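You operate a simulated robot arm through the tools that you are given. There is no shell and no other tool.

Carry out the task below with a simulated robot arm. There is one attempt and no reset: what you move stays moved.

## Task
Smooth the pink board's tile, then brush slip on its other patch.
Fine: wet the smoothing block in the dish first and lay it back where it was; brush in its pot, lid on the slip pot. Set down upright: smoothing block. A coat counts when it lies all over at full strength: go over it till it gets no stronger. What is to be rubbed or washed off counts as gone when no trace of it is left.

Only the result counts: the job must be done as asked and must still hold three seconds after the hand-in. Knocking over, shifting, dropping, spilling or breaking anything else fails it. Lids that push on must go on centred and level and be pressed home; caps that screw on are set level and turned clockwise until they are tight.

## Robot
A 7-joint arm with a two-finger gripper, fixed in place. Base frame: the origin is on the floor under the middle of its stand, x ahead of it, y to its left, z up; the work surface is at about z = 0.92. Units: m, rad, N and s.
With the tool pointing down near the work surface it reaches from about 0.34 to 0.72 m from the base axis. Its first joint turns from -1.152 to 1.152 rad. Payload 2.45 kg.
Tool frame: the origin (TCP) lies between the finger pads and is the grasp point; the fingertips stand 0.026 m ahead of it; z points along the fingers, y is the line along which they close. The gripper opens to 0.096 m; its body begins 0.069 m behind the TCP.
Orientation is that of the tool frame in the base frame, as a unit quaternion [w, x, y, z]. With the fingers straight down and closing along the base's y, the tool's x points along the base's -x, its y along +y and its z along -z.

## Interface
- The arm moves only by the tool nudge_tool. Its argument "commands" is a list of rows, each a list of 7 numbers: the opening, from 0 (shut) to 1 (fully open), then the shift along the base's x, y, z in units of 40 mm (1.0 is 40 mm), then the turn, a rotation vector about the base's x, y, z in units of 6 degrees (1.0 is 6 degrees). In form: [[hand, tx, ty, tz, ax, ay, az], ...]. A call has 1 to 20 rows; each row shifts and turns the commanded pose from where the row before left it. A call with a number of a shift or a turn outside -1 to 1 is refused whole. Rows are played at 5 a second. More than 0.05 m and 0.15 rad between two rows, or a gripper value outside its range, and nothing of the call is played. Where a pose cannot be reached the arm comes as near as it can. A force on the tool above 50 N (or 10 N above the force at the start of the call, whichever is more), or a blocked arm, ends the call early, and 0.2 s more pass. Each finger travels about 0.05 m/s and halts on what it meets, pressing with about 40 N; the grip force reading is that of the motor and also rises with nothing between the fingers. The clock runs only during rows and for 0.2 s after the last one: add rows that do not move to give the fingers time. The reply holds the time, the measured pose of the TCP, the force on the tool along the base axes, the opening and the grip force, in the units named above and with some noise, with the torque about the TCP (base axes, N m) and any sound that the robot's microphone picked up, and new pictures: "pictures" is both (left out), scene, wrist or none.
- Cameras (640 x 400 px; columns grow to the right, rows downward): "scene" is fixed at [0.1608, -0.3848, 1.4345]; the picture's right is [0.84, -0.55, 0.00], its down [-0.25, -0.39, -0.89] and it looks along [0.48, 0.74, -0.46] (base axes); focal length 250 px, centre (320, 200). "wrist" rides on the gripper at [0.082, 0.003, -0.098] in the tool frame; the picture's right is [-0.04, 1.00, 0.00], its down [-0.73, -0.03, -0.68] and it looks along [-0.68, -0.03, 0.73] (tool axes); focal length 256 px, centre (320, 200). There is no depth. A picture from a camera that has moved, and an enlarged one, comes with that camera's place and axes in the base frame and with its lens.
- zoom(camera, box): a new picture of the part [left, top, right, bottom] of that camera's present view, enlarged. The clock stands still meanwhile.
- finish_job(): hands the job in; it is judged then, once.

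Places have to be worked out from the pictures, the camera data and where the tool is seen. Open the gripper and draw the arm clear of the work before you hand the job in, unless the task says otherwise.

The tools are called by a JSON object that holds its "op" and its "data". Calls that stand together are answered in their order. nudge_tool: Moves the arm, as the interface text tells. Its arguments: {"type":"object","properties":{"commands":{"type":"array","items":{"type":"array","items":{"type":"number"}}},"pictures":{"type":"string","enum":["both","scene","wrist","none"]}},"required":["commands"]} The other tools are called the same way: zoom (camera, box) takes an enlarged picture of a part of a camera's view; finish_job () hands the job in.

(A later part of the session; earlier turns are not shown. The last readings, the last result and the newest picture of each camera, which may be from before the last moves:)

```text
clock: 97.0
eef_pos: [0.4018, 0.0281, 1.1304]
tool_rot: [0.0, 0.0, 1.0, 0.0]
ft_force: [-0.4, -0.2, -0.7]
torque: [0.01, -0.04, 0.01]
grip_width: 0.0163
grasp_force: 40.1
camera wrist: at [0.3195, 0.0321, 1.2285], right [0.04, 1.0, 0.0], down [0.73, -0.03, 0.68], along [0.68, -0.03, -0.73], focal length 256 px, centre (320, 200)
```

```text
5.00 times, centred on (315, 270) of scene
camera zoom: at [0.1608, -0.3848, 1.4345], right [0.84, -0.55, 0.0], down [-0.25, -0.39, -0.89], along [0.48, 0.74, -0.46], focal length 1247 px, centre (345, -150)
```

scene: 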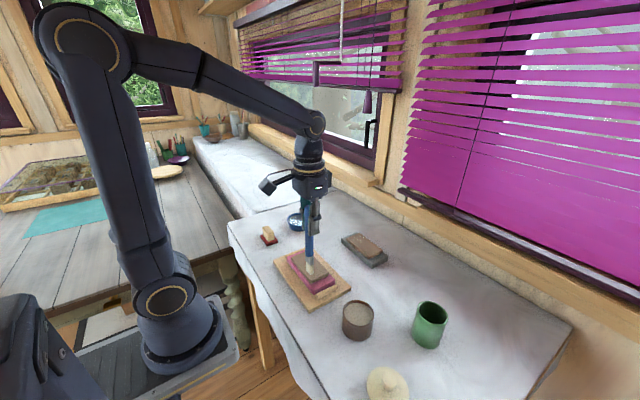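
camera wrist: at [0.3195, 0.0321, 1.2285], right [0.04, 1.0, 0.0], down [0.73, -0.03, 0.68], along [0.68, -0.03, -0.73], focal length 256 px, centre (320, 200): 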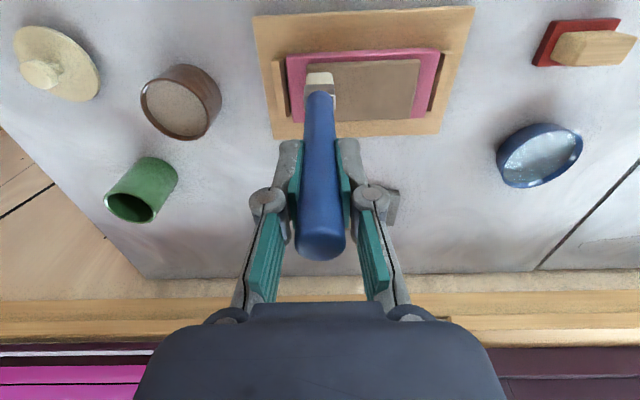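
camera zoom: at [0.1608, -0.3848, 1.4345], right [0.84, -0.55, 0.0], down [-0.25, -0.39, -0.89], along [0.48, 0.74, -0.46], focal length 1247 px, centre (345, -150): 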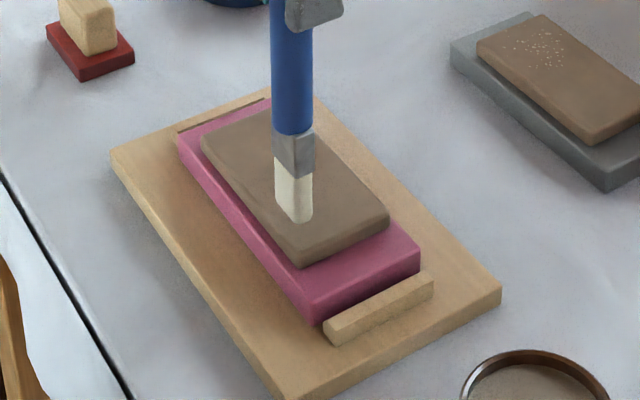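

The tip is at about (0.395, 0.028), right at the tile's −x, −y corner. I'll lower toward the tile, then approach in 1 mm steps.

{"op": "nudge_tool", "data": {"commands": [[0, 0.03, 0, -0.2, 0, 0, 0], [0, 0, 0, -0.2, 0, 0, 0], [0, 0, 0, -0.1, 0, 0, 0], [0, 0, 0, -0.075, 0, 0, 0], [0, 0, 0, 0, 0, 0, 0]], "pictures": "none"}}

{"op": "nudge_tool", "data": {"commands": [[0, 0, 0, -0.025, 0, 0, 0], [0, 0, 0, -0.025, 0, 0, 0], [0, 0, 0, 0, 0, 0, 0]], "pictures": "none"}}

{"op": "zoom", "data": {"camera": "scene", "box": [270, 230, 360, 310]}}

```text
clock: 98.2
eef_pos: [0.4045, 0.0268, 1.1099]
tool_rot: [0.003, 0.0, 1.0, 0.0]
ft_force: [3.0, -1.6, 28.2]
torque: [-0.03, -0.39, 0.0]
grip_width: 0.0158
grasp_force: 39.9
```

```text
clock: 99.0
eef_pos: [0.4026, 0.0272, 1.1063]
tool_rot: [0.0, 0.0, 1.0, 0.0]
ft_force: [-0.5, -0.3, 30.2]
torque: [0.0, 0.11, -0.02]
grip_width: 0.0162
grasp_force: 39.6
```

```text
5.00 times, centred on (315, 270) of scene
camera zoom: at [0.1604, -0.3849, 1.4345], right [0.84, -0.55, 0.0], down [-0.25, -0.39, -0.89], along [0.48, 0.74, -0.46], focal length 1247 px, centre (345, -150)
```

zoom: 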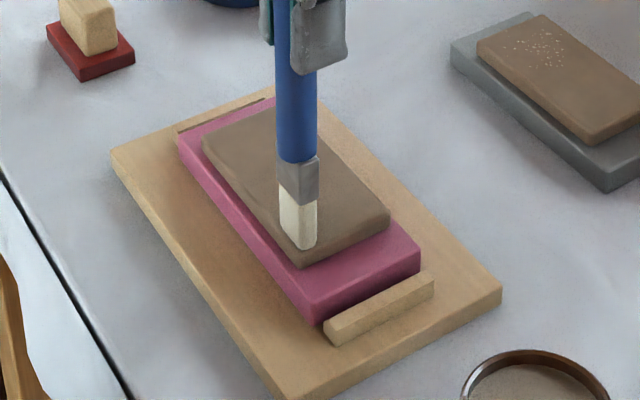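

The brush touched down at TCP z about 1.11, with 30 N pressing. I'll relieve that to a light touch, then stroke along x.

{"op": "nudge_tool", "data": {"commands": [[0, 0, 0, 0.03, 0, 0, 0], [0, 0, 0, 0, 0, 0, 0]], "pictures": "none"}}

```text
clock: 99.6
eef_pos: [0.4022, 0.0263, 1.1066]
tool_rot: [-0.003, 0.0, 1.0, 0.0]
ft_force: [0.8, -0.1, 0.1]
torque: [0.03, -0.03, -0.02]
grip_width: 0.0162
grasp_force: 40.3
```

{"op": "nudge_tool", "data": {"commands": [[0, 0, 0, -0.012, 0, 0, 0], [0, 0.1, 0, 0, 0, 0, 0], [0, 0.1, 0, 0, 0, 0, 0], [0, 0.1, 0, 0, 0, 0, 0], [0, 0.1, 0, 0, 0, 0, 0], [0, 0.1, 0, 0, 0, 0, 0], [0, 0.1, 0, 0, 0, 0, 0], [0, 0.1, 0, 0, 0, 0, 0], [0, 0.1, 0, 0, 0, 0, 0], [0, 0.1, 0, 0, 0, 0, 0], [0, 0.1, 0, 0, 0, 0, 0], [0, 0.1, 0, 0, 0, 0, 0], [0, 0.1, 0, 0, 0, 0, 0]], "pictures": "both"}}

{"op": "zoom", "data": {"camera": "scene", "box": [270, 230, 360, 310]}}

{"op": "zoom", "data": {"camera": "wrist", "box": [240, 20, 400, 140]}}

```text
clock: 102.4
eef_pos: [0.4498, 0.0277, 1.1057]
tool_rot: [0.001, 0.0, 1.0, 0.0]
ft_force: [-7.0, 0.3, 17.3]
torque: [0.05, 1.04, 0.01]
grip_width: 0.0159
grasp_force: 39.5
camera wrist: at [0.3676, 0.0316, 1.2051], right [0.04, 1.0, 0.0], down [0.73, -0.03, 0.68], along [0.68, -0.03, -0.73], focal length 256 px, centre (320, 200)
```

scene: 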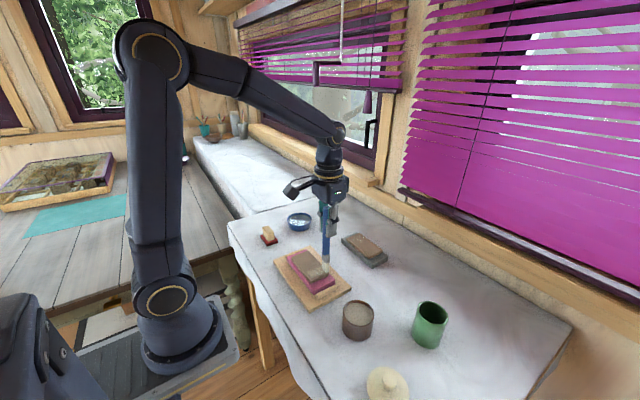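
wrist: 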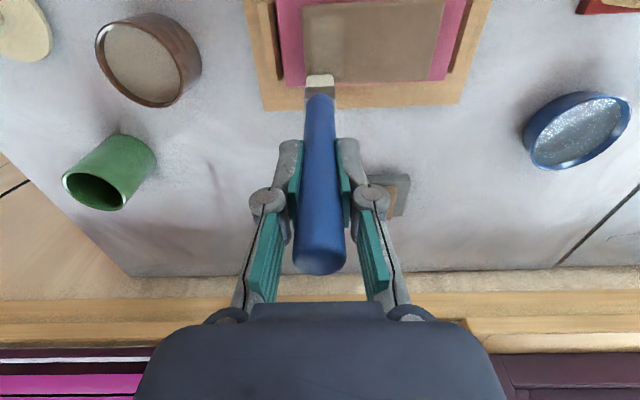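

```text
5.00 times, centred on (315, 270) of scene
camera zoom: at [0.1603, -0.3848, 1.4345], right [0.84, -0.55, 0.0], down [-0.25, -0.39, -0.89], along [0.48, 0.74, -0.46], focal length 1247 px, centre (345, -150)
```

zoom: 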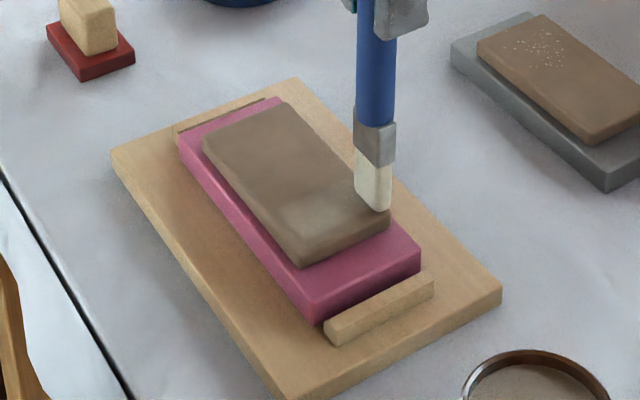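

```text
3.33 times, centred on (320, 80) of wrist
camera zoom: at [0.3676, 0.0316, 1.2051], right [0.04, 1.0, 0.0], down [0.73, -0.03, 0.68], along [0.68, -0.03, -0.73], focal length 853 px, centre (320, 600)
```

zoom: 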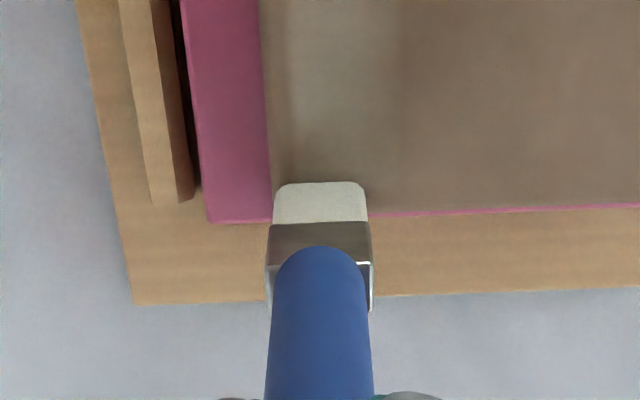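

Slip is going on: a lighter coat shows along the stroke. The press is 17 N with 7 N drag, so I'll ease off a bit and stroke back along the same lane.

{"op": "nudge_tool", "data": {"commands": [[0, -0.05, 0, 0.012, 0, 0, 0], [0, -0.1, 0, 0, 0, 0, 0], [0, -0.1, 0, 0, 0, 0, 0], [0, -0.1, 0, 0, 0, 0, 0], [0, -0.1, 0, 0, 0, 0, 0], [0, -0.1, 0, 0, 0, 0, 0], [0, -0.1, 0, 0, 0, 0, 0], [0, -0.1, 0, 0, 0, 0, 0], [0, -0.1, 0, 0, 0, 0, 0], [0, -0.1, 0, 0, 0, 0, 0], [0, -0.1, 0, 0, 0, 0, 0], [0, -0.1, 0, 0, 0, 0, 0]], "pictures": "wrist"}}

{"op": "zoom", "data": {"camera": "scene", "box": [270, 230, 360, 310]}}

{"op": "zoom", "data": {"camera": "wrist", "box": [240, 20, 400, 140]}}

```text
clock: 105.0
eef_pos: [0.4045, 0.0282, 1.1081]
tool_rot: [0.0, 0.0, 1.0, 0.0]
ft_force: [0.3, -0.3, -0.4]
torque: [-0.04, -0.02, -0.03]
grip_width: 0.016
grasp_force: 40.0
camera wrist: at [0.3224, 0.0318, 1.2069], right [0.04, 1.0, 0.0], down [0.73, -0.03, 0.68], along [0.68, -0.03, -0.73], focal length 256 px, centre (320, 200)
```

wrist: 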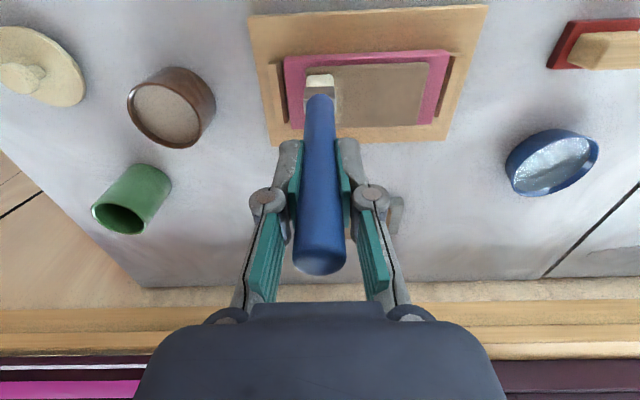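

```text
5.00 times, centred on (315, 270) of scene
camera zoom: at [0.1608, -0.3848, 1.4345], right [0.84, -0.55, 0.0], down [-0.25, -0.39, -0.89], along [0.48, 0.74, -0.46], focal length 1247 px, centre (345, -150)
```

zoom: 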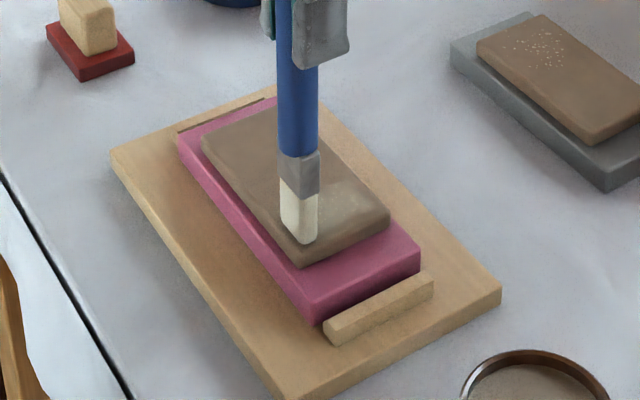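

```text
3.33 times, centred on (320, 80) of wrist
camera zoom: at [0.3224, 0.0318, 1.2069], right [0.04, 1.0, 0.0], down [0.73, -0.03, 0.68], along [0.68, -0.03, -0.73], focal length 853 px, centre (320, 600)
```

zoom: 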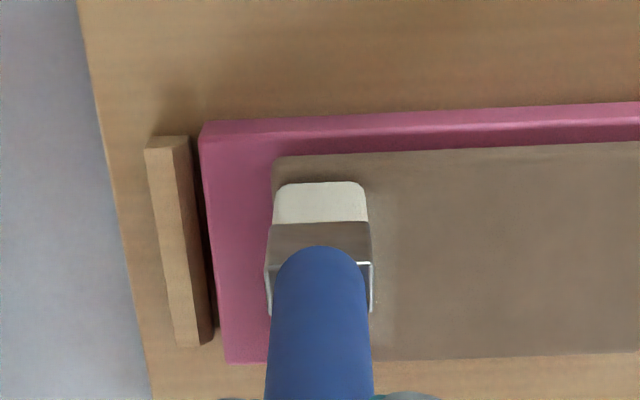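

Contact was lost on the way back. I'll press back down slightly and do a full stroke out in this lane, step over to the next lane, and stroke back.

{"op": "nudge_tool", "data": {"commands": [[0, -0.03, 0, -0.01, 0, 0, 0], [0, 0.15, 0, 0, 0, 0, 0], [0, 0.15, 0, 0, 0, 0, 0], [0, 0.15, 0, 0, 0, 0, 0], [0, 0.15, 0, 0, 0, 0, 0], [0, 0.15, 0, 0, 0, 0, 0], [0, 0.15, 0, 0, 0, 0, 0], [0, 0.15, 0, 0, 0, 0, 0], [0, 0.12, 0, 0, 0, 0, 0]], "pictures": "none"}}

{"op": "nudge_tool", "data": {"commands": [[0, 0, 0.1, 0, 0, 0, 0], [0, 0, 0.15, 0, 0, 0, 0], [0, 0, 0.12, 0, 0, 0, 0], [0, -0.15, 0, 0, 0, 0, 0], [0, -0.15, 0, 0, 0, 0, 0], [0, -0.15, 0, 0, 0, 0, 0], [0, -0.15, 0, 0, 0, 0, 0], [0, -0.15, 0, 0, 0, 0, 0], [0, -0.15, 0, 0, 0, 0, 0], [0, -0.15, 0, 0, 0, 0, 0], [0, -0.12, 0, 0, 0, 0, 0]], "pictures": "wrist"}}

{"op": "zoom", "data": {"camera": "scene", "box": [270, 230, 360, 310]}}

{"op": "zoom", "data": {"camera": "wrist", "box": [240, 20, 400, 140]}}

```text
clock: 107.0
eef_pos: [0.4497, 0.0284, 1.1069]
tool_rot: [0.001, 0.0, 1.0, 0.0]
ft_force: [0.8, -0.1, -0.4]
torque: [0.0, 0.01, 0.04]
grip_width: 0.0161
grasp_force: 39.1
```

```text
clock: 109.4
eef_pos: [0.4033, 0.044, 1.1067]
tool_rot: [0.0, 0.001, 1.0, 0.0]
ft_force: [2.2, -0.8, 4.2]
torque: [-0.02, -0.26, 0.01]
grip_width: 0.016
grasp_force: 40.4
camera wrist: at [0.3209, 0.0462, 1.2052], right [0.04, 1.0, 0.0], down [0.73, -0.03, 0.68], along [0.68, -0.03, -0.73], focal length 256 px, centre (320, 200)
```

wrist: 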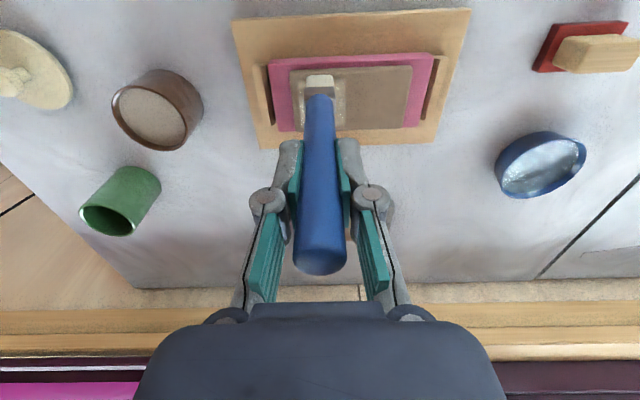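

```text
5.00 times, centred on (315, 270) of scene
camera zoom: at [0.1608, -0.3849, 1.4345], right [0.84, -0.55, 0.0], down [-0.25, -0.39, -0.89], along [0.48, 0.74, -0.46], focal length 1247 px, centre (345, -150)
```

zoom: 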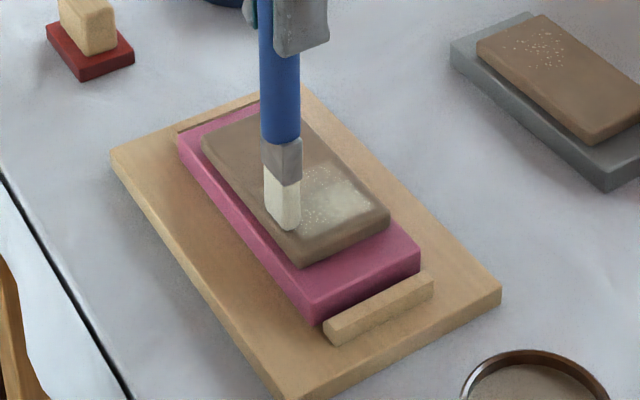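

```text
3.33 times, centred on (320, 80) of wrist
camera zoom: at [0.3209, 0.0462, 1.2052], right [0.04, 1.0, 0.0], down [0.73, -0.03, 0.68], along [0.68, -0.03, -0.73], focal length 853 px, centre (320, 600)
```

zoom: 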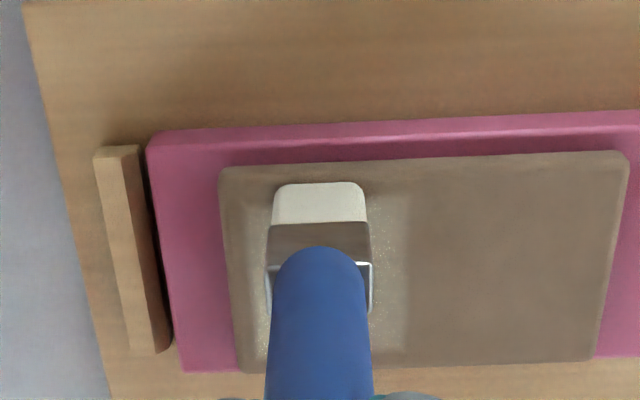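

The coat is building up over a patch at roughly y 0.021–0.067. The light press (4 N) works, so I'll continue with strokes at y 0.044, then 0.055, then back.

{"op": "nudge_tool", "data": {"commands": [[0, 0.15, 0, 0, 0, 0, 0], [0, 0.15, 0, 0, 0, 0, 0], [0, 0.15, 0, 0, 0, 0, 0], [0, 0.15, 0, 0, 0, 0, 0], [0, 0.15, 0, 0, 0, 0, 0], [0, 0.15, 0, 0, 0, 0, 0], [0, 0.15, 0, 0, 0, 0, 0], [0, 0.12, 0, 0, 0, 0, 0], [0, 0, 0.14, 0, 0, 0, 0], [0, 0, 0.14, 0, 0, 0, 0], [0, -0.15, 0, 0, 0, 0, 0], [0, -0.15, 0, 0, 0, 0, 0], [0, -0.15, 0, 0, 0, 0, 0], [0, -0.15, 0, 0, 0, 0, 0], [0, -0.15, 0, 0, 0, 0, 0], [0, -0.15, 0, 0, 0, 0, 0], [0, -0.15, 0, 0, 0, 0, 0], [0, -0.12, 0, 0, 0, 0, 0]], "pictures": "wrist"}}

{"op": "zoom", "data": {"camera": "scene", "box": [270, 230, 360, 310]}}

{"op": "zoom", "data": {"camera": "wrist", "box": [240, 20, 400, 140]}}

```text
clock: 113.2
eef_pos: [0.4022, 0.0538, 1.1058]
tool_rot: [0.0, 0.0, 1.0, 0.0]
ft_force: [0.4, -0.2, 0.1]
torque: [0.0, 0.01, 0.0]
grip_width: 0.0161
grasp_force: 40.5
camera wrist: at [0.3207, 0.0576, 1.2056], right [0.04, 1.0, 0.0], down [0.73, -0.03, 0.68], along [0.68, -0.03, -0.73], focal length 256 px, centre (320, 200)
```

wrist: 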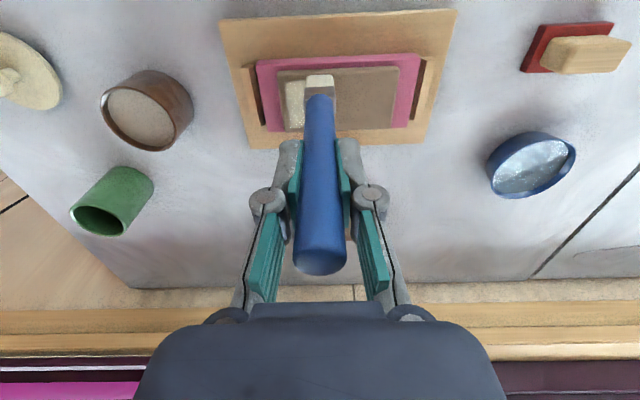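

```text
5.00 times, centred on (315, 270) of scene
camera zoom: at [0.1608, -0.3848, 1.4345], right [0.84, -0.55, 0.0], down [-0.25, -0.39, -0.89], along [0.48, 0.74, -0.46], focal length 1247 px, centre (345, -150)
```

zoom: 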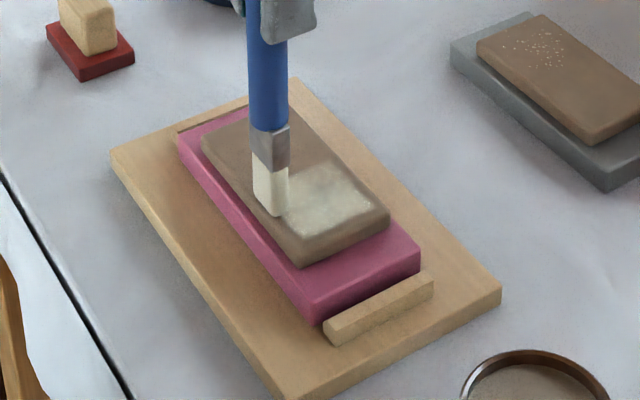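

```text
3.33 times, centred on (320, 80) of wrist
camera zoom: at [0.3207, 0.0576, 1.2056], right [0.04, 1.0, 0.0], down [0.73, -0.03, 0.68], along [0.68, -0.03, -0.73], focal length 853 px, centre (320, 600)
```

zoom: 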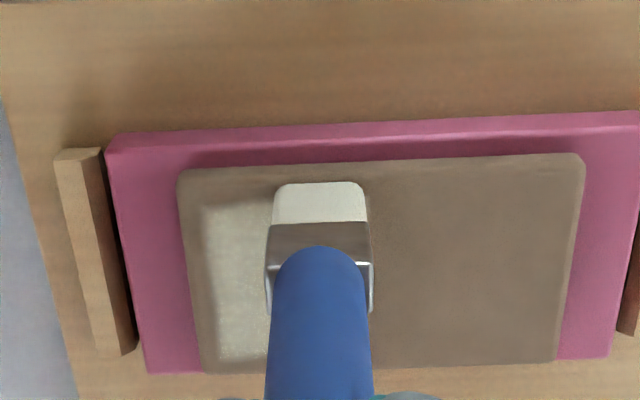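

The coat is now clearly strong and covers most of the patch. I'll press back to a light touch and go over it again in the lanes at y 0.054 and 0.033.

{"op": "nudge_tool", "data": {"commands": [[0, 0, 0, -0.01, 0, 0, 0], [0, 0.15, 0, 0, 0, 0, 0], [0, 0.15, 0, 0, 0, 0, 0], [0, 0.15, 0, 0, 0, 0, 0], [0, 0.15, 0, 0, 0, 0, 0], [0, 0.15, 0, 0, 0, 0, 0], [0, 0.15, 0, 0, 0, 0, 0], [0, 0.15, 0, 0, 0, 0, 0], [0, 0.12, 0, 0, 0, 0, 0]], "pictures": "none"}}

{"op": "nudge_tool", "data": {"commands": [[0, 0, -0.18, 0, 0, 0, 0], [0, 0, -0.18, 0, 0, 0, 0], [0, 0, -0.16, 0, 0, 0, 0], [0, -0.15, 0, 0, 0, 0, 0], [0, -0.15, 0, 0, 0, 0, 0], [0, -0.15, 0, 0, 0, 0, 0], [0, -0.15, 0, 0, 0, 0, 0], [0, -0.15, 0, 0, 0, 0, 0], [0, -0.15, 0, 0, 0, 0, 0], [0, -0.15, 0, 0, 0, 0, 0], [0, -0.12, 0, 0, 0, 0, 0]], "pictures": "wrist"}}

{"op": "zoom", "data": {"camera": "scene", "box": [270, 230, 360, 310]}}

{"op": "zoom", "data": {"camera": "wrist", "box": [240, 20, 400, 140]}}

```text
clock: 115.2
eef_pos: [0.4503, 0.0537, 1.1078]
tool_rot: [0.0, 0.0, 1.0, 0.0]
ft_force: [0.4, -0.4, -1.0]
torque: [0.02, 0.0, 0.03]
grip_width: 0.016
grasp_force: 39.9
```

```text
clock: 117.6
eef_pos: [0.4044, 0.0323, 1.1068]
tool_rot: [0.0, 0.0, 1.0, 0.0]
ft_force: [0.4, -0.3, 0.9]
torque: [0.0, 0.0, -0.01]
grip_width: 0.0162
grasp_force: 40.5
camera wrist: at [0.3213, 0.0362, 1.2055], right [0.04, 1.0, 0.0], down [0.73, -0.03, 0.68], along [0.68, -0.03, -0.73], focal length 256 px, centre (320, 200)
```

wrist: 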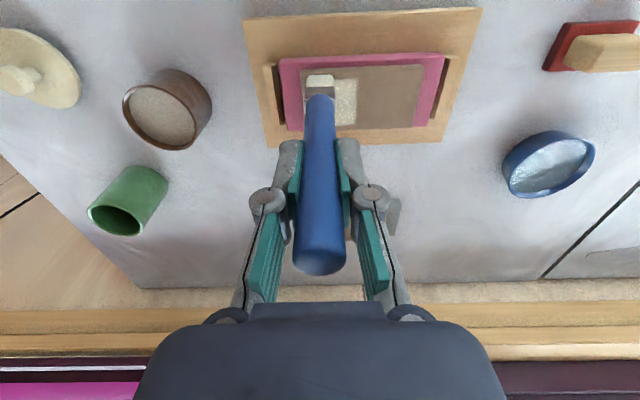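

```text
5.00 times, centred on (315, 270) of scene
camera zoom: at [0.1608, -0.3848, 1.4345], right [0.84, -0.55, 0.0], down [-0.25, -0.39, -0.89], along [0.48, 0.74, -0.46], focal length 1247 px, centre (345, -150)
```

zoom: 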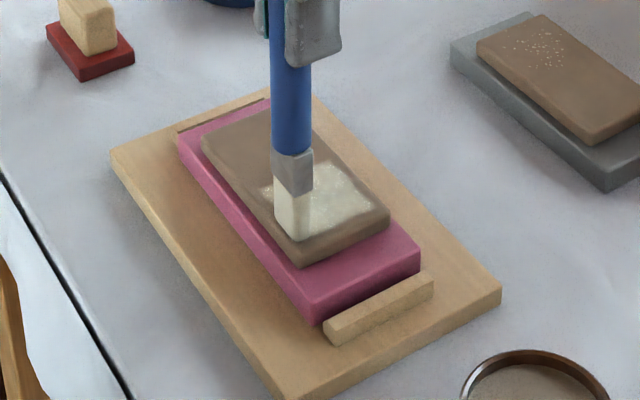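

```text
3.33 times, centred on (320, 80) of wrist
camera zoom: at [0.3213, 0.0362, 1.2055], right [0.04, 1.0, 0.0], down [0.73, -0.03, 0.68], along [0.68, -0.03, -0.73], focal length 853 px, centre (320, 600)
```

zoom: 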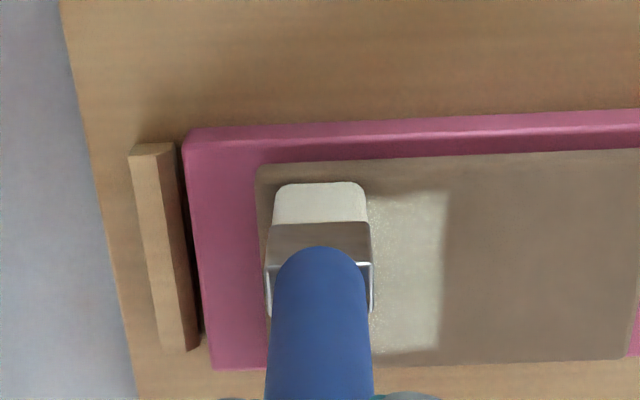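

The patch is a 46 mm square (x 0.397–0.4435, y 0.021–0.067) with a strong coat. I'll go over all lanes again with a light press.

{"op": "nudge_tool", "data": {"commands": [[0, -0.03, 0, -0.01, 0, 0, 0], [0, 0.15, 0, 0, 0, 0, 0], [0, 0.15, 0, 0, 0, 0, 0], [0, 0.15, 0, 0, 0, 0, 0], [0, 0.15, 0, 0, 0, 0, 0], [0, 0.15, 0, 0, 0, 0, 0], [0, 0.15, 0, 0, 0, 0, 0], [0, 0.15, 0, 0, 0, 0, 0], [0, 0.12, 0, 0, 0, 0, 0], [0, 0, 0.14, 0, 0, 0, 0], [0, 0, 0.14, 0, 0, 0, 0], [0, -0.15, 0, 0, 0, 0, 0], [0, -0.15, 0, 0, 0, 0, 0], [0, -0.15, 0, 0, 0, 0, 0], [0, -0.15, 0, 0, 0, 0, 0], [0, -0.15, 0, 0, 0, 0, 0], [0, -0.15, 0, 0, 0, 0, 0], [0, -0.15, 0, 0, 0, 0, 0], [0, -0.12, 0, 0, 0, 0, 0]], "pictures": "none"}}

{"op": "nudge_tool", "data": {"commands": [[0, 0, 0.14, 0, 0, 0, 0], [0, 0, 0.14, 0, 0, 0, 0], [0, 0.15, 0, 0, 0, 0, 0], [0, 0.15, 0, 0, 0, 0, 0], [0, 0.15, 0, 0, 0, 0, 0], [0, 0.15, 0, 0, 0, 0, 0], [0, 0.15, 0, 0, 0, 0, 0], [0, 0.15, 0, 0, 0, 0, 0], [0, 0.15, 0, 0, 0, 0, 0], [0, 0.12, 0, 0, 0, 0, 0], [0, -0.15, 0, 0, 0, 0, 0], [0, -0.15, 0, 0, 0, 0, 0], [0, -0.15, 0, 0, 0, 0, 0], [0, -0.15, 0, 0, 0, 0, 0], [0, -0.15, 0, 0, 0, 0, 0], [0, -0.15, 0, 0, 0, 0, 0], [0, -0.15, 0, 0, 0, 0, 0], [0, -0.12, 0, 0, 0, 0, 0]], "pictures": "wrist"}}

{"op": "zoom", "data": {"camera": "scene", "box": [270, 230, 360, 310]}}

{"op": "zoom", "data": {"camera": "wrist", "box": [240, 20, 400, 140]}}

```text
clock: 121.6
eef_pos: [0.4018, 0.044, 1.1059]
tool_rot: [-0.001, 0.0, 1.0, -0.001]
ft_force: [1.6, 0.5, 4.4]
torque: [-0.03, -0.32, -0.01]
grip_width: 0.0161
grasp_force: 40.0
```

```text
clock: 125.4
eef_pos: [0.4016, 0.0564, 1.1065]
tool_rot: [0.0, 0.0, 1.0, 0.0]
ft_force: [0.6, 0.7, -0.7]
torque: [0.0, 0.01, 0.02]
grip_width: 0.0161
grasp_force: 39.9
camera wrist: at [0.3203, 0.0604, 1.2049], right [0.04, 1.0, 0.0], down [0.73, -0.03, 0.68], along [0.68, -0.03, -0.73], focal length 256 px, centre (320, 200)
```

wrist: 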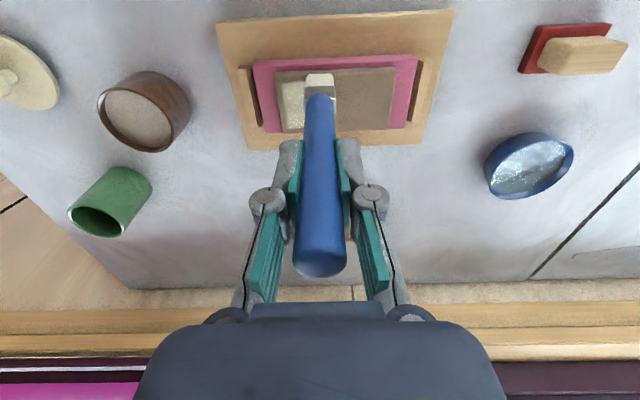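

```text
5.00 times, centred on (315, 270) of scene
camera zoom: at [0.1608, -0.3848, 1.4345], right [0.84, -0.55, 0.0], down [-0.25, -0.39, -0.89], along [0.48, 0.74, -0.46], focal length 1247 px, centre (345, -150)
```

zoom: 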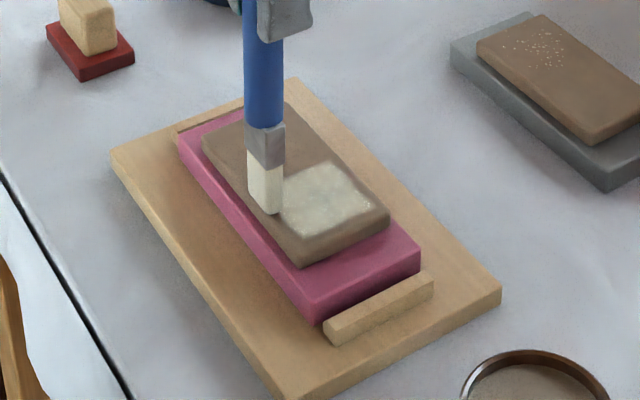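

```text
3.33 times, centred on (320, 80) of wrist
camera zoom: at [0.3203, 0.0604, 1.2049], right [0.04, 1.0, 0.0], down [0.73, -0.03, 0.68], along [0.68, -0.03, -0.73], focal length 853 px, centre (320, 600)
```

zoom: 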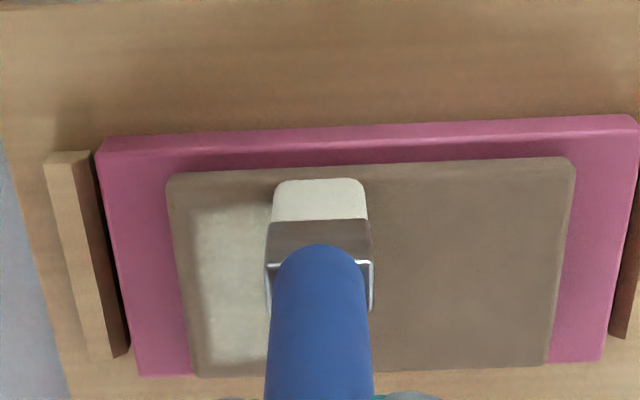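

I'll lift the brush and move aside (−y) to view the whole coat unobstructed.

{"op": "nudge_tool", "data": {"commands": [[0, 0, 0, 0.1, 0, 0, 0], [0, 0, 0, 0.3, 0, 0, 0], [0, 0, -0.2, 0.3, 0, 0, 0], [0, 0, -0.35, 0.3, 0, 0, 0], [0, 0, -0.4, 0.1, 0, 0, 0], [0, 0, -0.4, 0, 0, 0, 0], [0, 0, -0.35, 0, 0, 0, 0], [0, 0, -0.2, 0, 0, 0, 0], [0, 0, 0, 0, 0, 0, 0], [0, 0, 0, 0, 0, 0, 0]], "pictures": "both"}}

{"op": "zoom", "data": {"camera": "wrist", "box": [320, 20, 480, 140]}}

{"op": "zoom", "data": {"camera": "scene", "box": [285, 235, 345, 295]}}

```text
clock: 127.6
eef_pos: [0.4027, -0.0213, 1.1508]
tool_rot: [0.0, 0.0, 1.0, 0.0]
ft_force: [0.0, -0.8, -0.3]
torque: [-0.01, -0.01, 0.0]
grip_width: 0.016
grasp_force: 40.0
camera wrist: at [0.3209, -0.0174, 1.2489], right [0.04, 1.0, 0.0], down [0.73, -0.03, 0.68], along [0.68, -0.03, -0.73], focal length 256 px, centre (320, 200)
```

scene: 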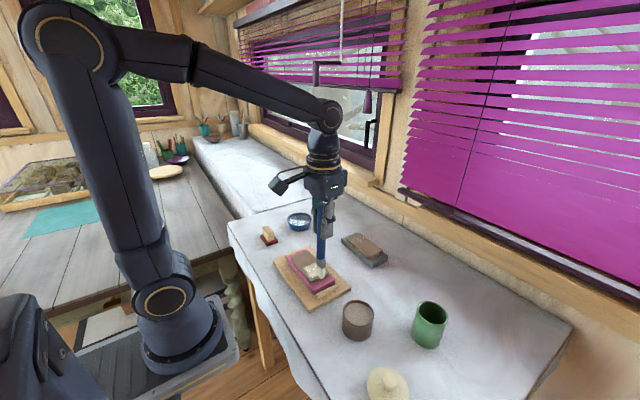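
wrist: 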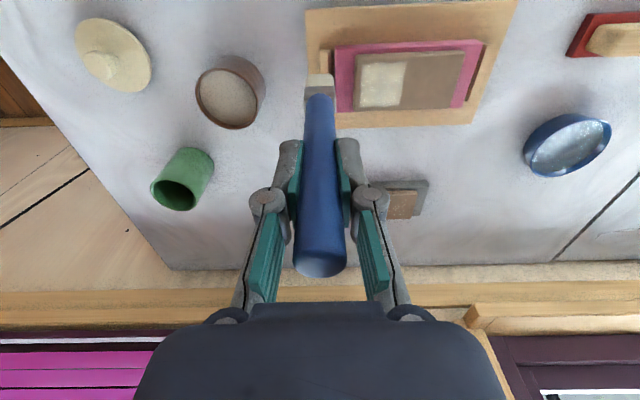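

```text
3.33 times, centred on (400, 80) of wrist
camera zoom: at [0.3209, -0.0174, 1.2489], right [0.04, 1.0, 0.0], down [0.73, -0.03, 0.68], along [0.68, -0.03, -0.73], focal length 853 px, centre (53, 600)
```

zoom: 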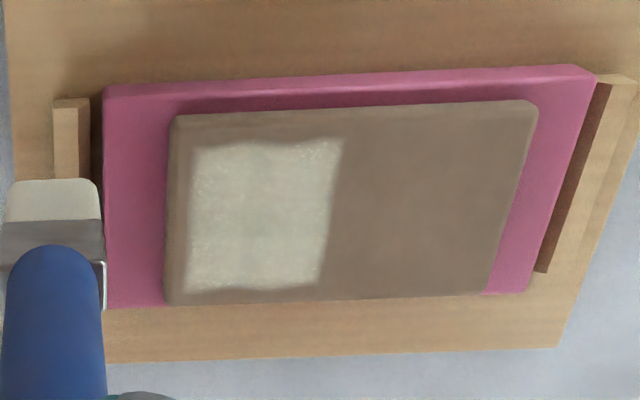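

```text
6.67 times, centred on (315, 265) of scene
camera zoom: at [0.1608, -0.3848, 1.4345], right [0.84, -0.55, 0.0], down [-0.25, -0.39, -0.89], along [0.48, 0.74, -0.46], focal length 1663 px, centre (353, -233)
```

zoom: 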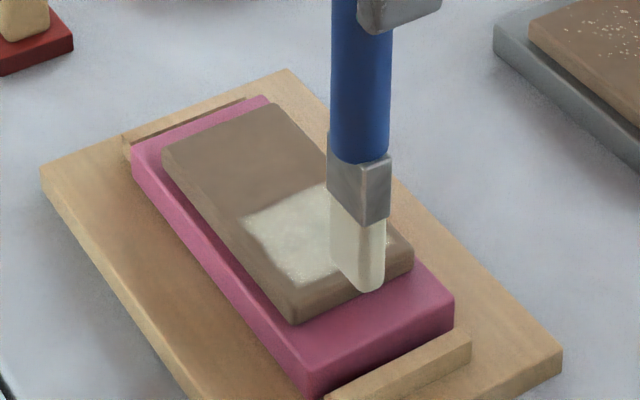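

The coat is strong in the middle with slightly weaker edges, mainly on the −x side. I'll reload the brush in the slip pot and then go over it again with strokes that reach past the edges.

{"op": "nudge_tool", "data": {"commands": [[0, 0.05, -0.2, 0, 0, 0, 0], [0, 0.08, -0.3, 0, 0, 0, 0], [0, 0.1, -0.4, 0, 0, 0, 0], [0, 0.1, -0.4, 0, 0, 0, 0], [0, 0.1, -0.4, 0, 0, 0, 0], [0, 0.1, -0.4, 0, 0, 0, 0], [0, 0.06, -0.3, 0, 0, 0, 0], [0, 0.03, -0.17, 0, 0, 0, 0], [0, 0, 0, -0.3, 0, 0, 0], [0, 0, 0, -0.4, 0, 0, 0], [0, 0, 0, -0.25, 0, 0, 0], [0, 0, 0, -0.1, 0, 0, 0], [0, 0, 0, 0, 0, 0, 0]], "pictures": "wrist"}}

{"op": "zoom", "data": {"camera": "scene", "box": [320, 250, 410, 350]}}

```text
clock: 130.4
eef_pos: [0.4254, -0.1233, 1.1083]
tool_rot: [0.0, 0.001, 1.0, 0.0]
ft_force: [-0.3, 0.7, -0.8]
torque: [-0.01, 0.01, 0.02]
grip_width: 0.0161
grasp_force: 40.2
camera wrist: at [0.3441, -0.1189, 1.2067], right [0.04, 1.0, 0.0], down [0.73, -0.03, 0.68], along [0.68, -0.03, -0.73], focal length 256 px, centre (320, 200)
```

wrist: 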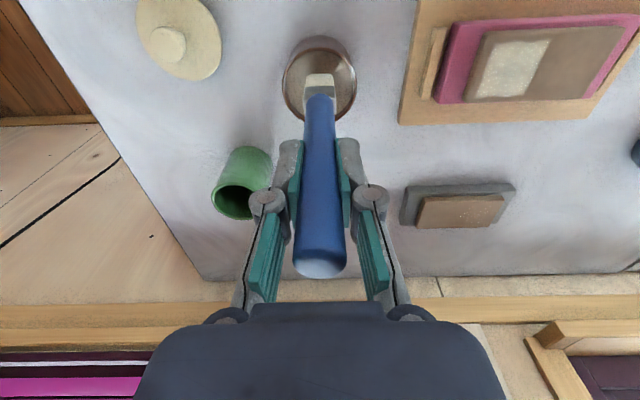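

```text
4.00 times, centred on (365, 300) of scene
camera zoom: at [0.1608, -0.3848, 1.4345], right [0.84, -0.55, 0.0], down [-0.25, -0.39, -0.89], along [0.48, 0.74, -0.46], focal length 998 px, centre (140, -200)
```

zoom: 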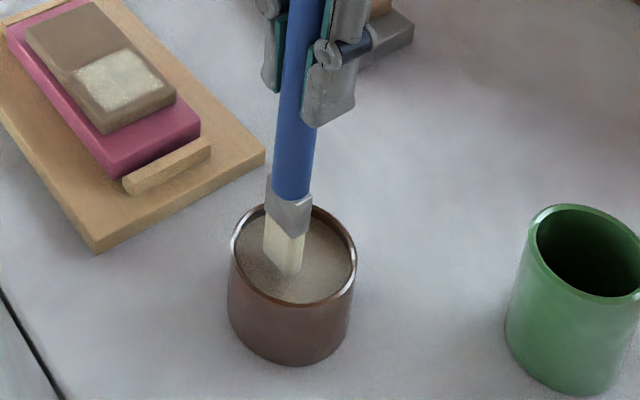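

The tip is centred just above the slip. I'll lower in small steps to touch it lightly.

{"op": "nudge_tool", "data": {"commands": [[0, 0, 0, -0.05, 0, 0, 0], [0, 0, 0, -0.05, 0, 0, 0], [0, 0, 0, 0, 0, 0, 0]], "pictures": "none"}}

```text
clock: 131.2
eef_pos: [0.4259, -0.1212, 1.105]
tool_rot: [0.0, 0.0, 1.0, 0.0]
ft_force: [0.2, -1.0, -0.3]
torque: [-0.01, 0.01, 0.0]
grip_width: 0.016
grasp_force: 39.6
```

{"op": "nudge_tool", "data": {"commands": [[0, 0, 0, -0.04, 0, 0, 0], [0, 0, 0, -0.03, 0, 0, 0], [0, 0, 0, 0, 0, 0, 0]], "pictures": "none"}}

```text
clock: 132.0
eef_pos: [0.4264, -0.1226, 1.1015]
tool_rot: [0.0, 0.0, 1.0, 0.001]
ft_force: [-0.4, 0.7, 0.4]
torque: [-0.03, 0.01, -0.02]
grip_width: 0.0161
grasp_force: 39.7
```

{"op": "nudge_tool", "data": {"commands": [[0, 0, 0, -0.03, 0, 0, 0], [0, 0, 0, 0, 0, 0, 0]], "pictures": "none"}}

{"op": "nudge_tool", "data": {"commands": [[0, 0, 0, -0.03, 0, 0, 0], [0, 0, 0, 0, 0, 0, 0]], "pictures": "none"}}

```text
clock: 132.6
eef_pos: [0.4262, -0.1233, 1.101]
tool_rot: [0.001, 0.0, 1.0, 0.0]
ft_force: [-0.1, 0.6, -0.2]
torque: [0.01, 0.02, 0.03]
grip_width: 0.016
grasp_force: 39.8
```

```text
clock: 133.2
eef_pos: [0.4261, -0.1229, 1.0995]
tool_rot: [0.0, 0.001, 1.0, 0.0]
ft_force: [0.4, 0.1, 0.0]
torque: [0.05, 0.0, -0.02]
grip_width: 0.016
grasp_force: 39.9
```

{"op": "nudge_tool", "data": {"commands": [[0, 0, 0, -0.03, 0, 0, 0], [0, 0, 0, 0, 0, 0, 0]], "pictures": "none"}}

{"op": "nudge_tool", "data": {"commands": [[0, 0, 0, -0.03, 0, 0, 0], [0, 0, 0, 0, 0, 0, 0]], "pictures": "none"}}

{"op": "zoom", "data": {"camera": "scene", "box": [338, 295, 382, 340]}}

```text
clock: 133.8
eef_pos: [0.4271, -0.1249, 1.0991]
tool_rot: [-0.001, -0.001, 1.0, 0.0]
ft_force: [0.3, -0.6, -0.9]
torque: [-0.03, -0.01, 0.01]
grip_width: 0.0163
grasp_force: 40.2
```

```text
clock: 134.4
eef_pos: [0.4284, -0.1247, 1.0984]
tool_rot: [0.001, 0.0, 1.0, -0.002]
ft_force: [-2.2, 1.2, 12.8]
torque: [0.07, 0.33, -0.01]
grip_width: 0.0159
grasp_force: 39.9
```

```text
8.89 times, centred on (360, 318) of scene
camera zoom: at [0.1605, -0.3848, 1.4345], right [0.84, -0.55, 0.0], down [-0.25, -0.39, -0.89], along [0.48, 0.74, -0.46], focal length 2218 px, centre (-36, -844)
```

zoom: 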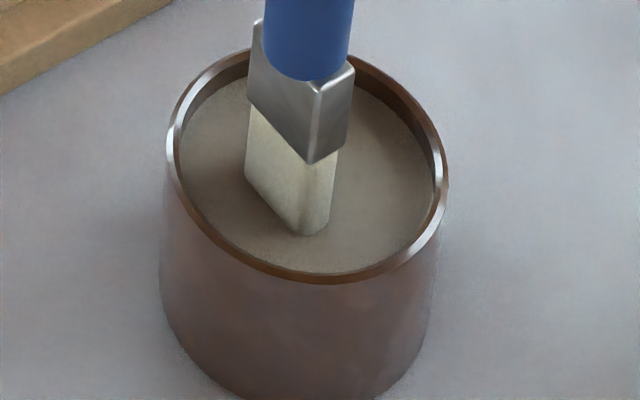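

The brush is touching the slip at 13 N, so it is reloaded. I'll lift and return to the tile's −x, −y corner, ready for full passes.

{"op": "nudge_tool", "data": {"commands": [[0, 0, 0, 0.05, 0, 0, 0], [0, 0, 0, 0.2, 0, 0, 0], [0, 0, 0, 0.3, 0, 0, 0], [0, 0, 0, 0.35, 0, 0, 0], [0, 0, 0, 0.3, 0, 0, 0], [0, -0.03, 0.15, 0.1, 0, 0, 0], [0, -0.05, 0.3, 0, 0, 0, 0], [0, -0.08, 0.4, 0, 0, 0, 0], [0, -0.08, 0.4, 0, 0, 0, 0], [0, -0.08, 0.4, 0, 0, 0, 0], [0, -0.08, 0.4, 0, 0, 0, 0], [0, -0.08, 0.4, 0, 0, 0, 0], [0, -0.08, 0.4, 0, 0, 0, 0], [0, -0.08, 0.4, 0, 0, 0, 0], [0, -0.05, 0.3, 0, 0, 0, 0], [0, -0.02, 0.2, -0.2, 0, 0, 0], [0, 0, 0.08, -0.3, 0, 0, 0], [0, 0, 0, -0.3, 0, 0, 0], [0, 0, 0, -0.1, 0, 0, 0], [0, 0, 0, 0, 0, 0, 0]], "pictures": "wrist"}}

{"op": "zoom", "data": {"camera": "wrist", "box": [240, 20, 400, 140]}}

```text
clock: 138.6
eef_pos: [0.3965, 0.0307, 1.1125]
tool_rot: [0.0, 0.0, 1.0, -0.001]
ft_force: [0.9, 0.2, 0.2]
torque: [-0.02, -0.02, 0.01]
grip_width: 0.0163
grasp_force: 39.6
camera wrist: at [0.3152, 0.0344, 1.2112], right [0.04, 1.0, 0.0], down [0.73, -0.03, 0.68], along [0.68, -0.03, -0.73], focal length 256 px, centre (320, 200)
```

wrist: 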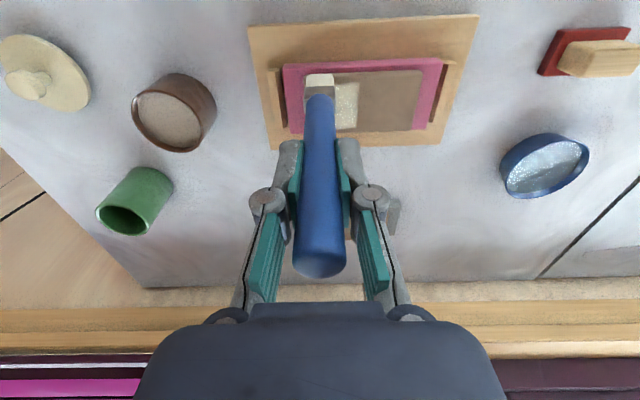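

```text
3.33 times, centred on (320, 80) of wrist
camera zoom: at [0.3152, 0.0344, 1.2112], right [0.04, 1.0, 0.0], down [0.73, -0.03, 0.68], along [0.68, -0.03, -0.73], focal length 853 px, centre (320, 600)
```

zoom: 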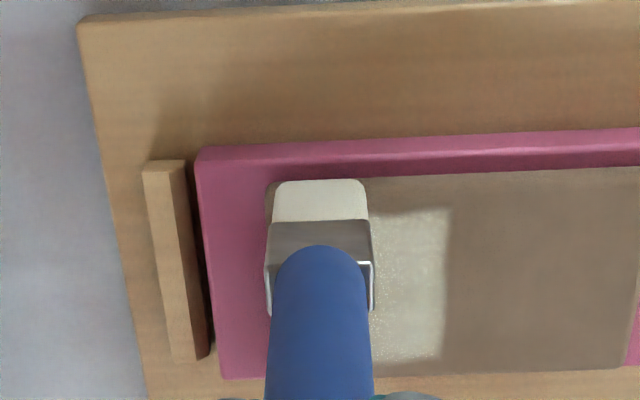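

{"op": "nudge_tool", "data": {"commands": [[0, 0.03, -0.05, -0.1, 0, 0, 0], [0, 0, 0, -0.05, 0, 0, 0], [0, 0, 0, -0.015, 0, 0, 0], [0, 0, 0, 0, 0, 0, 0]], "pictures": "none"}}

```text
clock: 139.6
eef_pos: [0.3995, 0.0283, 1.1064]
tool_rot: [0.0, 0.0, 1.0, -0.001]
ft_force: [-0.5, -0.3, 0.7]
torque: [-0.02, -0.02, -0.02]
grip_width: 0.0158
grasp_force: 40.3
```

{"op": "nudge_tool", "data": {"commands": [[0, 0, 0, -0.015, 0, 0, 0], [0, 0.15, 0, 0, 0, 0, 0], [0, 0.15, 0, 0, 0, 0, 0], [0, 0.15, 0, 0, 0, 0, 0], [0, 0.15, 0, 0, 0, 0, 0], [0, 0.15, 0, 0, 0, 0, 0], [0, 0.15, 0, 0, 0, 0, 0], [0, 0.15, 0, 0, 0, 0, 0], [0, 0.15, 0, 0, 0, 0, 0], [0, 0.12, 0, 0, 0, 0, 0]], "pictures": "none"}}

{"op": "nudge_tool", "data": {"commands": [[0, -0.15, 0, 0, 0, 0, 0], [0, -0.15, 0, 0, 0, 0, 0], [0, -0.15, 0, 0, 0, 0, 0], [0, -0.15, 0, 0, 0, 0, 0], [0, -0.15, 0, 0, 0, 0, 0], [0, -0.15, 0, 0, 0, 0, 0], [0, -0.15, 0, 0, 0, 0, 0], [0, -0.15, 0, 0, 0, 0, 0], [0, -0.12, 0, 0, 0, 0, 0]], "pictures": "wrist"}}

{"op": "zoom", "data": {"camera": "wrist", "box": [240, 20, 400, 140]}}

```text
clock: 141.8
eef_pos: [0.4518, 0.0285, 1.1052]
tool_rot: [0.0, 0.0, 1.0, 0.001]
ft_force: [-3.0, -0.6, 6.8]
torque: [-0.03, 0.4, 0.01]
grip_width: 0.0163
grasp_force: 40.1
```

```text
clock: 143.8
eef_pos: [0.3982, 0.0289, 1.1046]
tool_rot: [-0.001, 0.0, 1.0, -0.001]
ft_force: [1.2, 1.2, 3.2]
torque: [0.0, -0.21, 0.03]
grip_width: 0.0161
grasp_force: 40.1
camera wrist: at [0.3173, 0.0321, 1.2044], right [0.04, 1.0, 0.0], down [0.73, -0.03, 0.68], along [0.68, -0.03, -0.74], focal length 256 px, centre (320, 200)
```

wrist: 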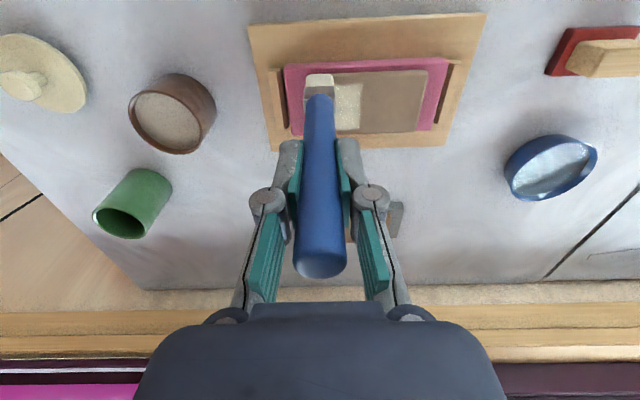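

```text
3.33 times, centred on (320, 80) of wrist
camera zoom: at [0.3173, 0.0321, 1.2044], right [0.04, 1.0, 0.0], down [0.73, -0.03, 0.68], along [0.68, -0.03, -0.74], focal length 853 px, centre (320, 600)
```

zoom: 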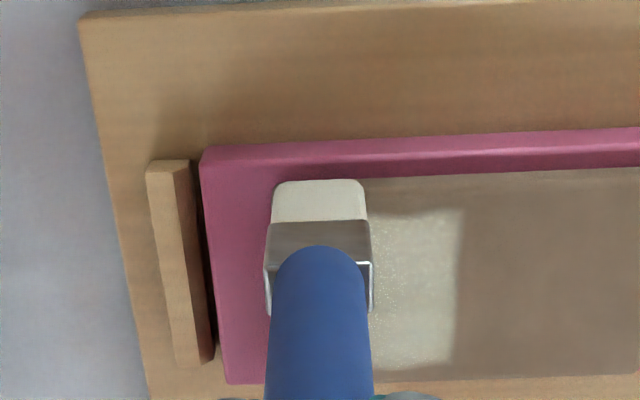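

{"op": "nudge_tool", "data": {"commands": [[0, 0, 0.12, 0, 0, 0, 0], [0, 0, 0.12, 0, 0, 0, 0], [0, 0, 0.12, 0, 0, 0, 0], [0, 0.19, 0, 0, 0, 0, 0], [0, 0.19, 0, 0, 0, 0, 0], [0, 0.19, 0, 0, 0, 0, 0], [0, 0.19, 0, 0, 0, 0, 0], [0, 0.19, 0, 0, 0, 0, 0], [0, 0.19, 0, 0, 0, 0, 0], [0, 0.19, 0, 0, 0, 0, 0], [0, -0.19, 0, 0, 0, 0, 0], [0, -0.19, 0, 0, 0, 0, 0], [0, -0.19, 0, 0, 0, 0, 0], [0, -0.19, 0, 0, 0, 0, 0], [0, -0.19, 0, 0, 0, 0, 0], [0, -0.19, 0, 0, 0, 0, 0], [0, -0.19, 0, 0, 0, 0, 0]], "pictures": "none"}}

{"op": "nudge_tool", "data": {"commands": [[0, 0, 0.12, 0, 0, 0, 0], [0, 0, 0.12, 0, 0, 0, 0], [0, 0, 0.1, 0, 0, 0, 0], [0, 0.19, 0, 0, 0, 0, 0], [0, 0.19, 0, 0, 0, 0, 0], [0, 0.19, 0, 0, 0, 0, 0], [0, 0.19, 0, 0, 0, 0, 0], [0, 0.19, 0, 0, 0, 0, 0], [0, 0.19, 0, 0, 0, 0, 0], [0, 0.19, 0, 0, 0, 0, 0], [0, -0.19, 0, 0, 0, 0, 0], [0, -0.19, 0, 0, 0, 0, 0], [0, -0.19, 0, 0, 0, 0, 0], [0, -0.19, 0, 0, 0, 0, 0], [0, -0.19, 0, 0, 0, 0, 0], [0, -0.19, 0, 0, 0, 0, 0], [0, -0.19, 0, 0, 0, 0, 0]], "pictures": "wrist"}}

{"op": "zoom", "data": {"camera": "scene", "box": [285, 235, 345, 295]}}

{"op": "zoom", "data": {"camera": "wrist", "box": [240, 20, 400, 140]}}

```text
clock: 147.4
eef_pos: [0.4003, 0.0422, 1.106]
tool_rot: [0.001, 0.0, 1.0, 0.0]
ft_force: [6.2, -1.2, 15.8]
torque: [-0.07, -0.82, -0.03]
grip_width: 0.016
grasp_force: 39.7
```

```text
clock: 151.0
eef_pos: [0.3982, 0.0564, 1.1057]
tool_rot: [0.0, 0.0, 1.0, 0.0]
ft_force: [0.3, -0.6, -0.8]
torque: [0.03, -0.01, 0.02]
grip_width: 0.0159
grasp_force: 39.8
camera wrist: at [0.3164, 0.0597, 1.2047], right [0.04, 1.0, 0.0], down [0.73, -0.03, 0.68], along [0.68, -0.03, -0.73], focal length 256 px, centre (320, 200)
```

wrist: 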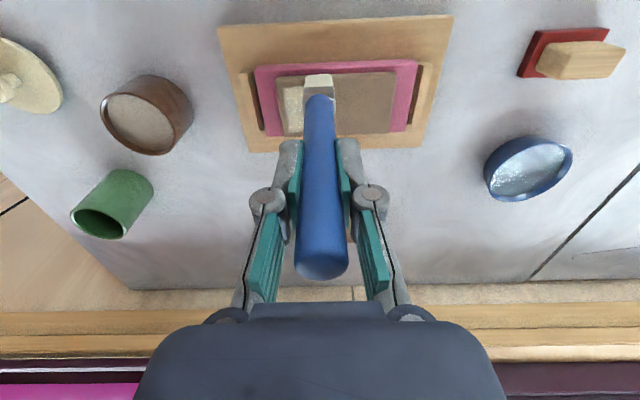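

```text
6.67 times, centred on (315, 265) of scene
camera zoom: at [0.1608, -0.3848, 1.4345], right [0.84, -0.55, 0.0], down [-0.25, -0.39, -0.89], along [0.48, 0.74, -0.46], focal length 1663 px, centre (353, -233)
```

zoom: 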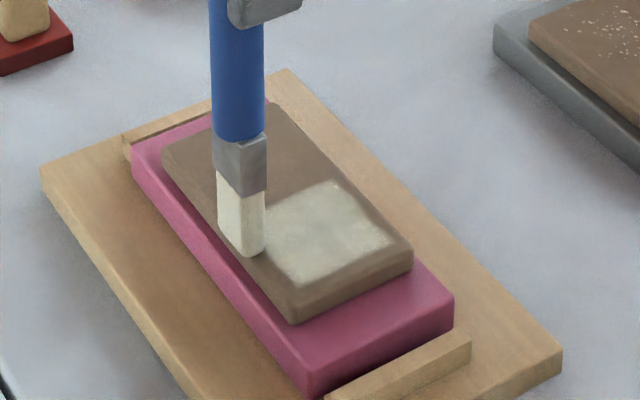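

```text
3.33 times, centred on (320, 80) of wrist
camera zoom: at [0.3164, 0.0597, 1.2047], right [0.04, 1.0, 0.0], down [0.73, -0.03, 0.68], along [0.68, -0.03, -0.73], focal length 853 px, centre (320, 600)
```

zoom: 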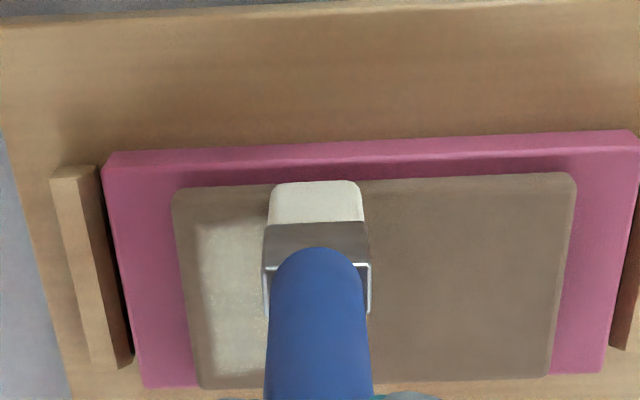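

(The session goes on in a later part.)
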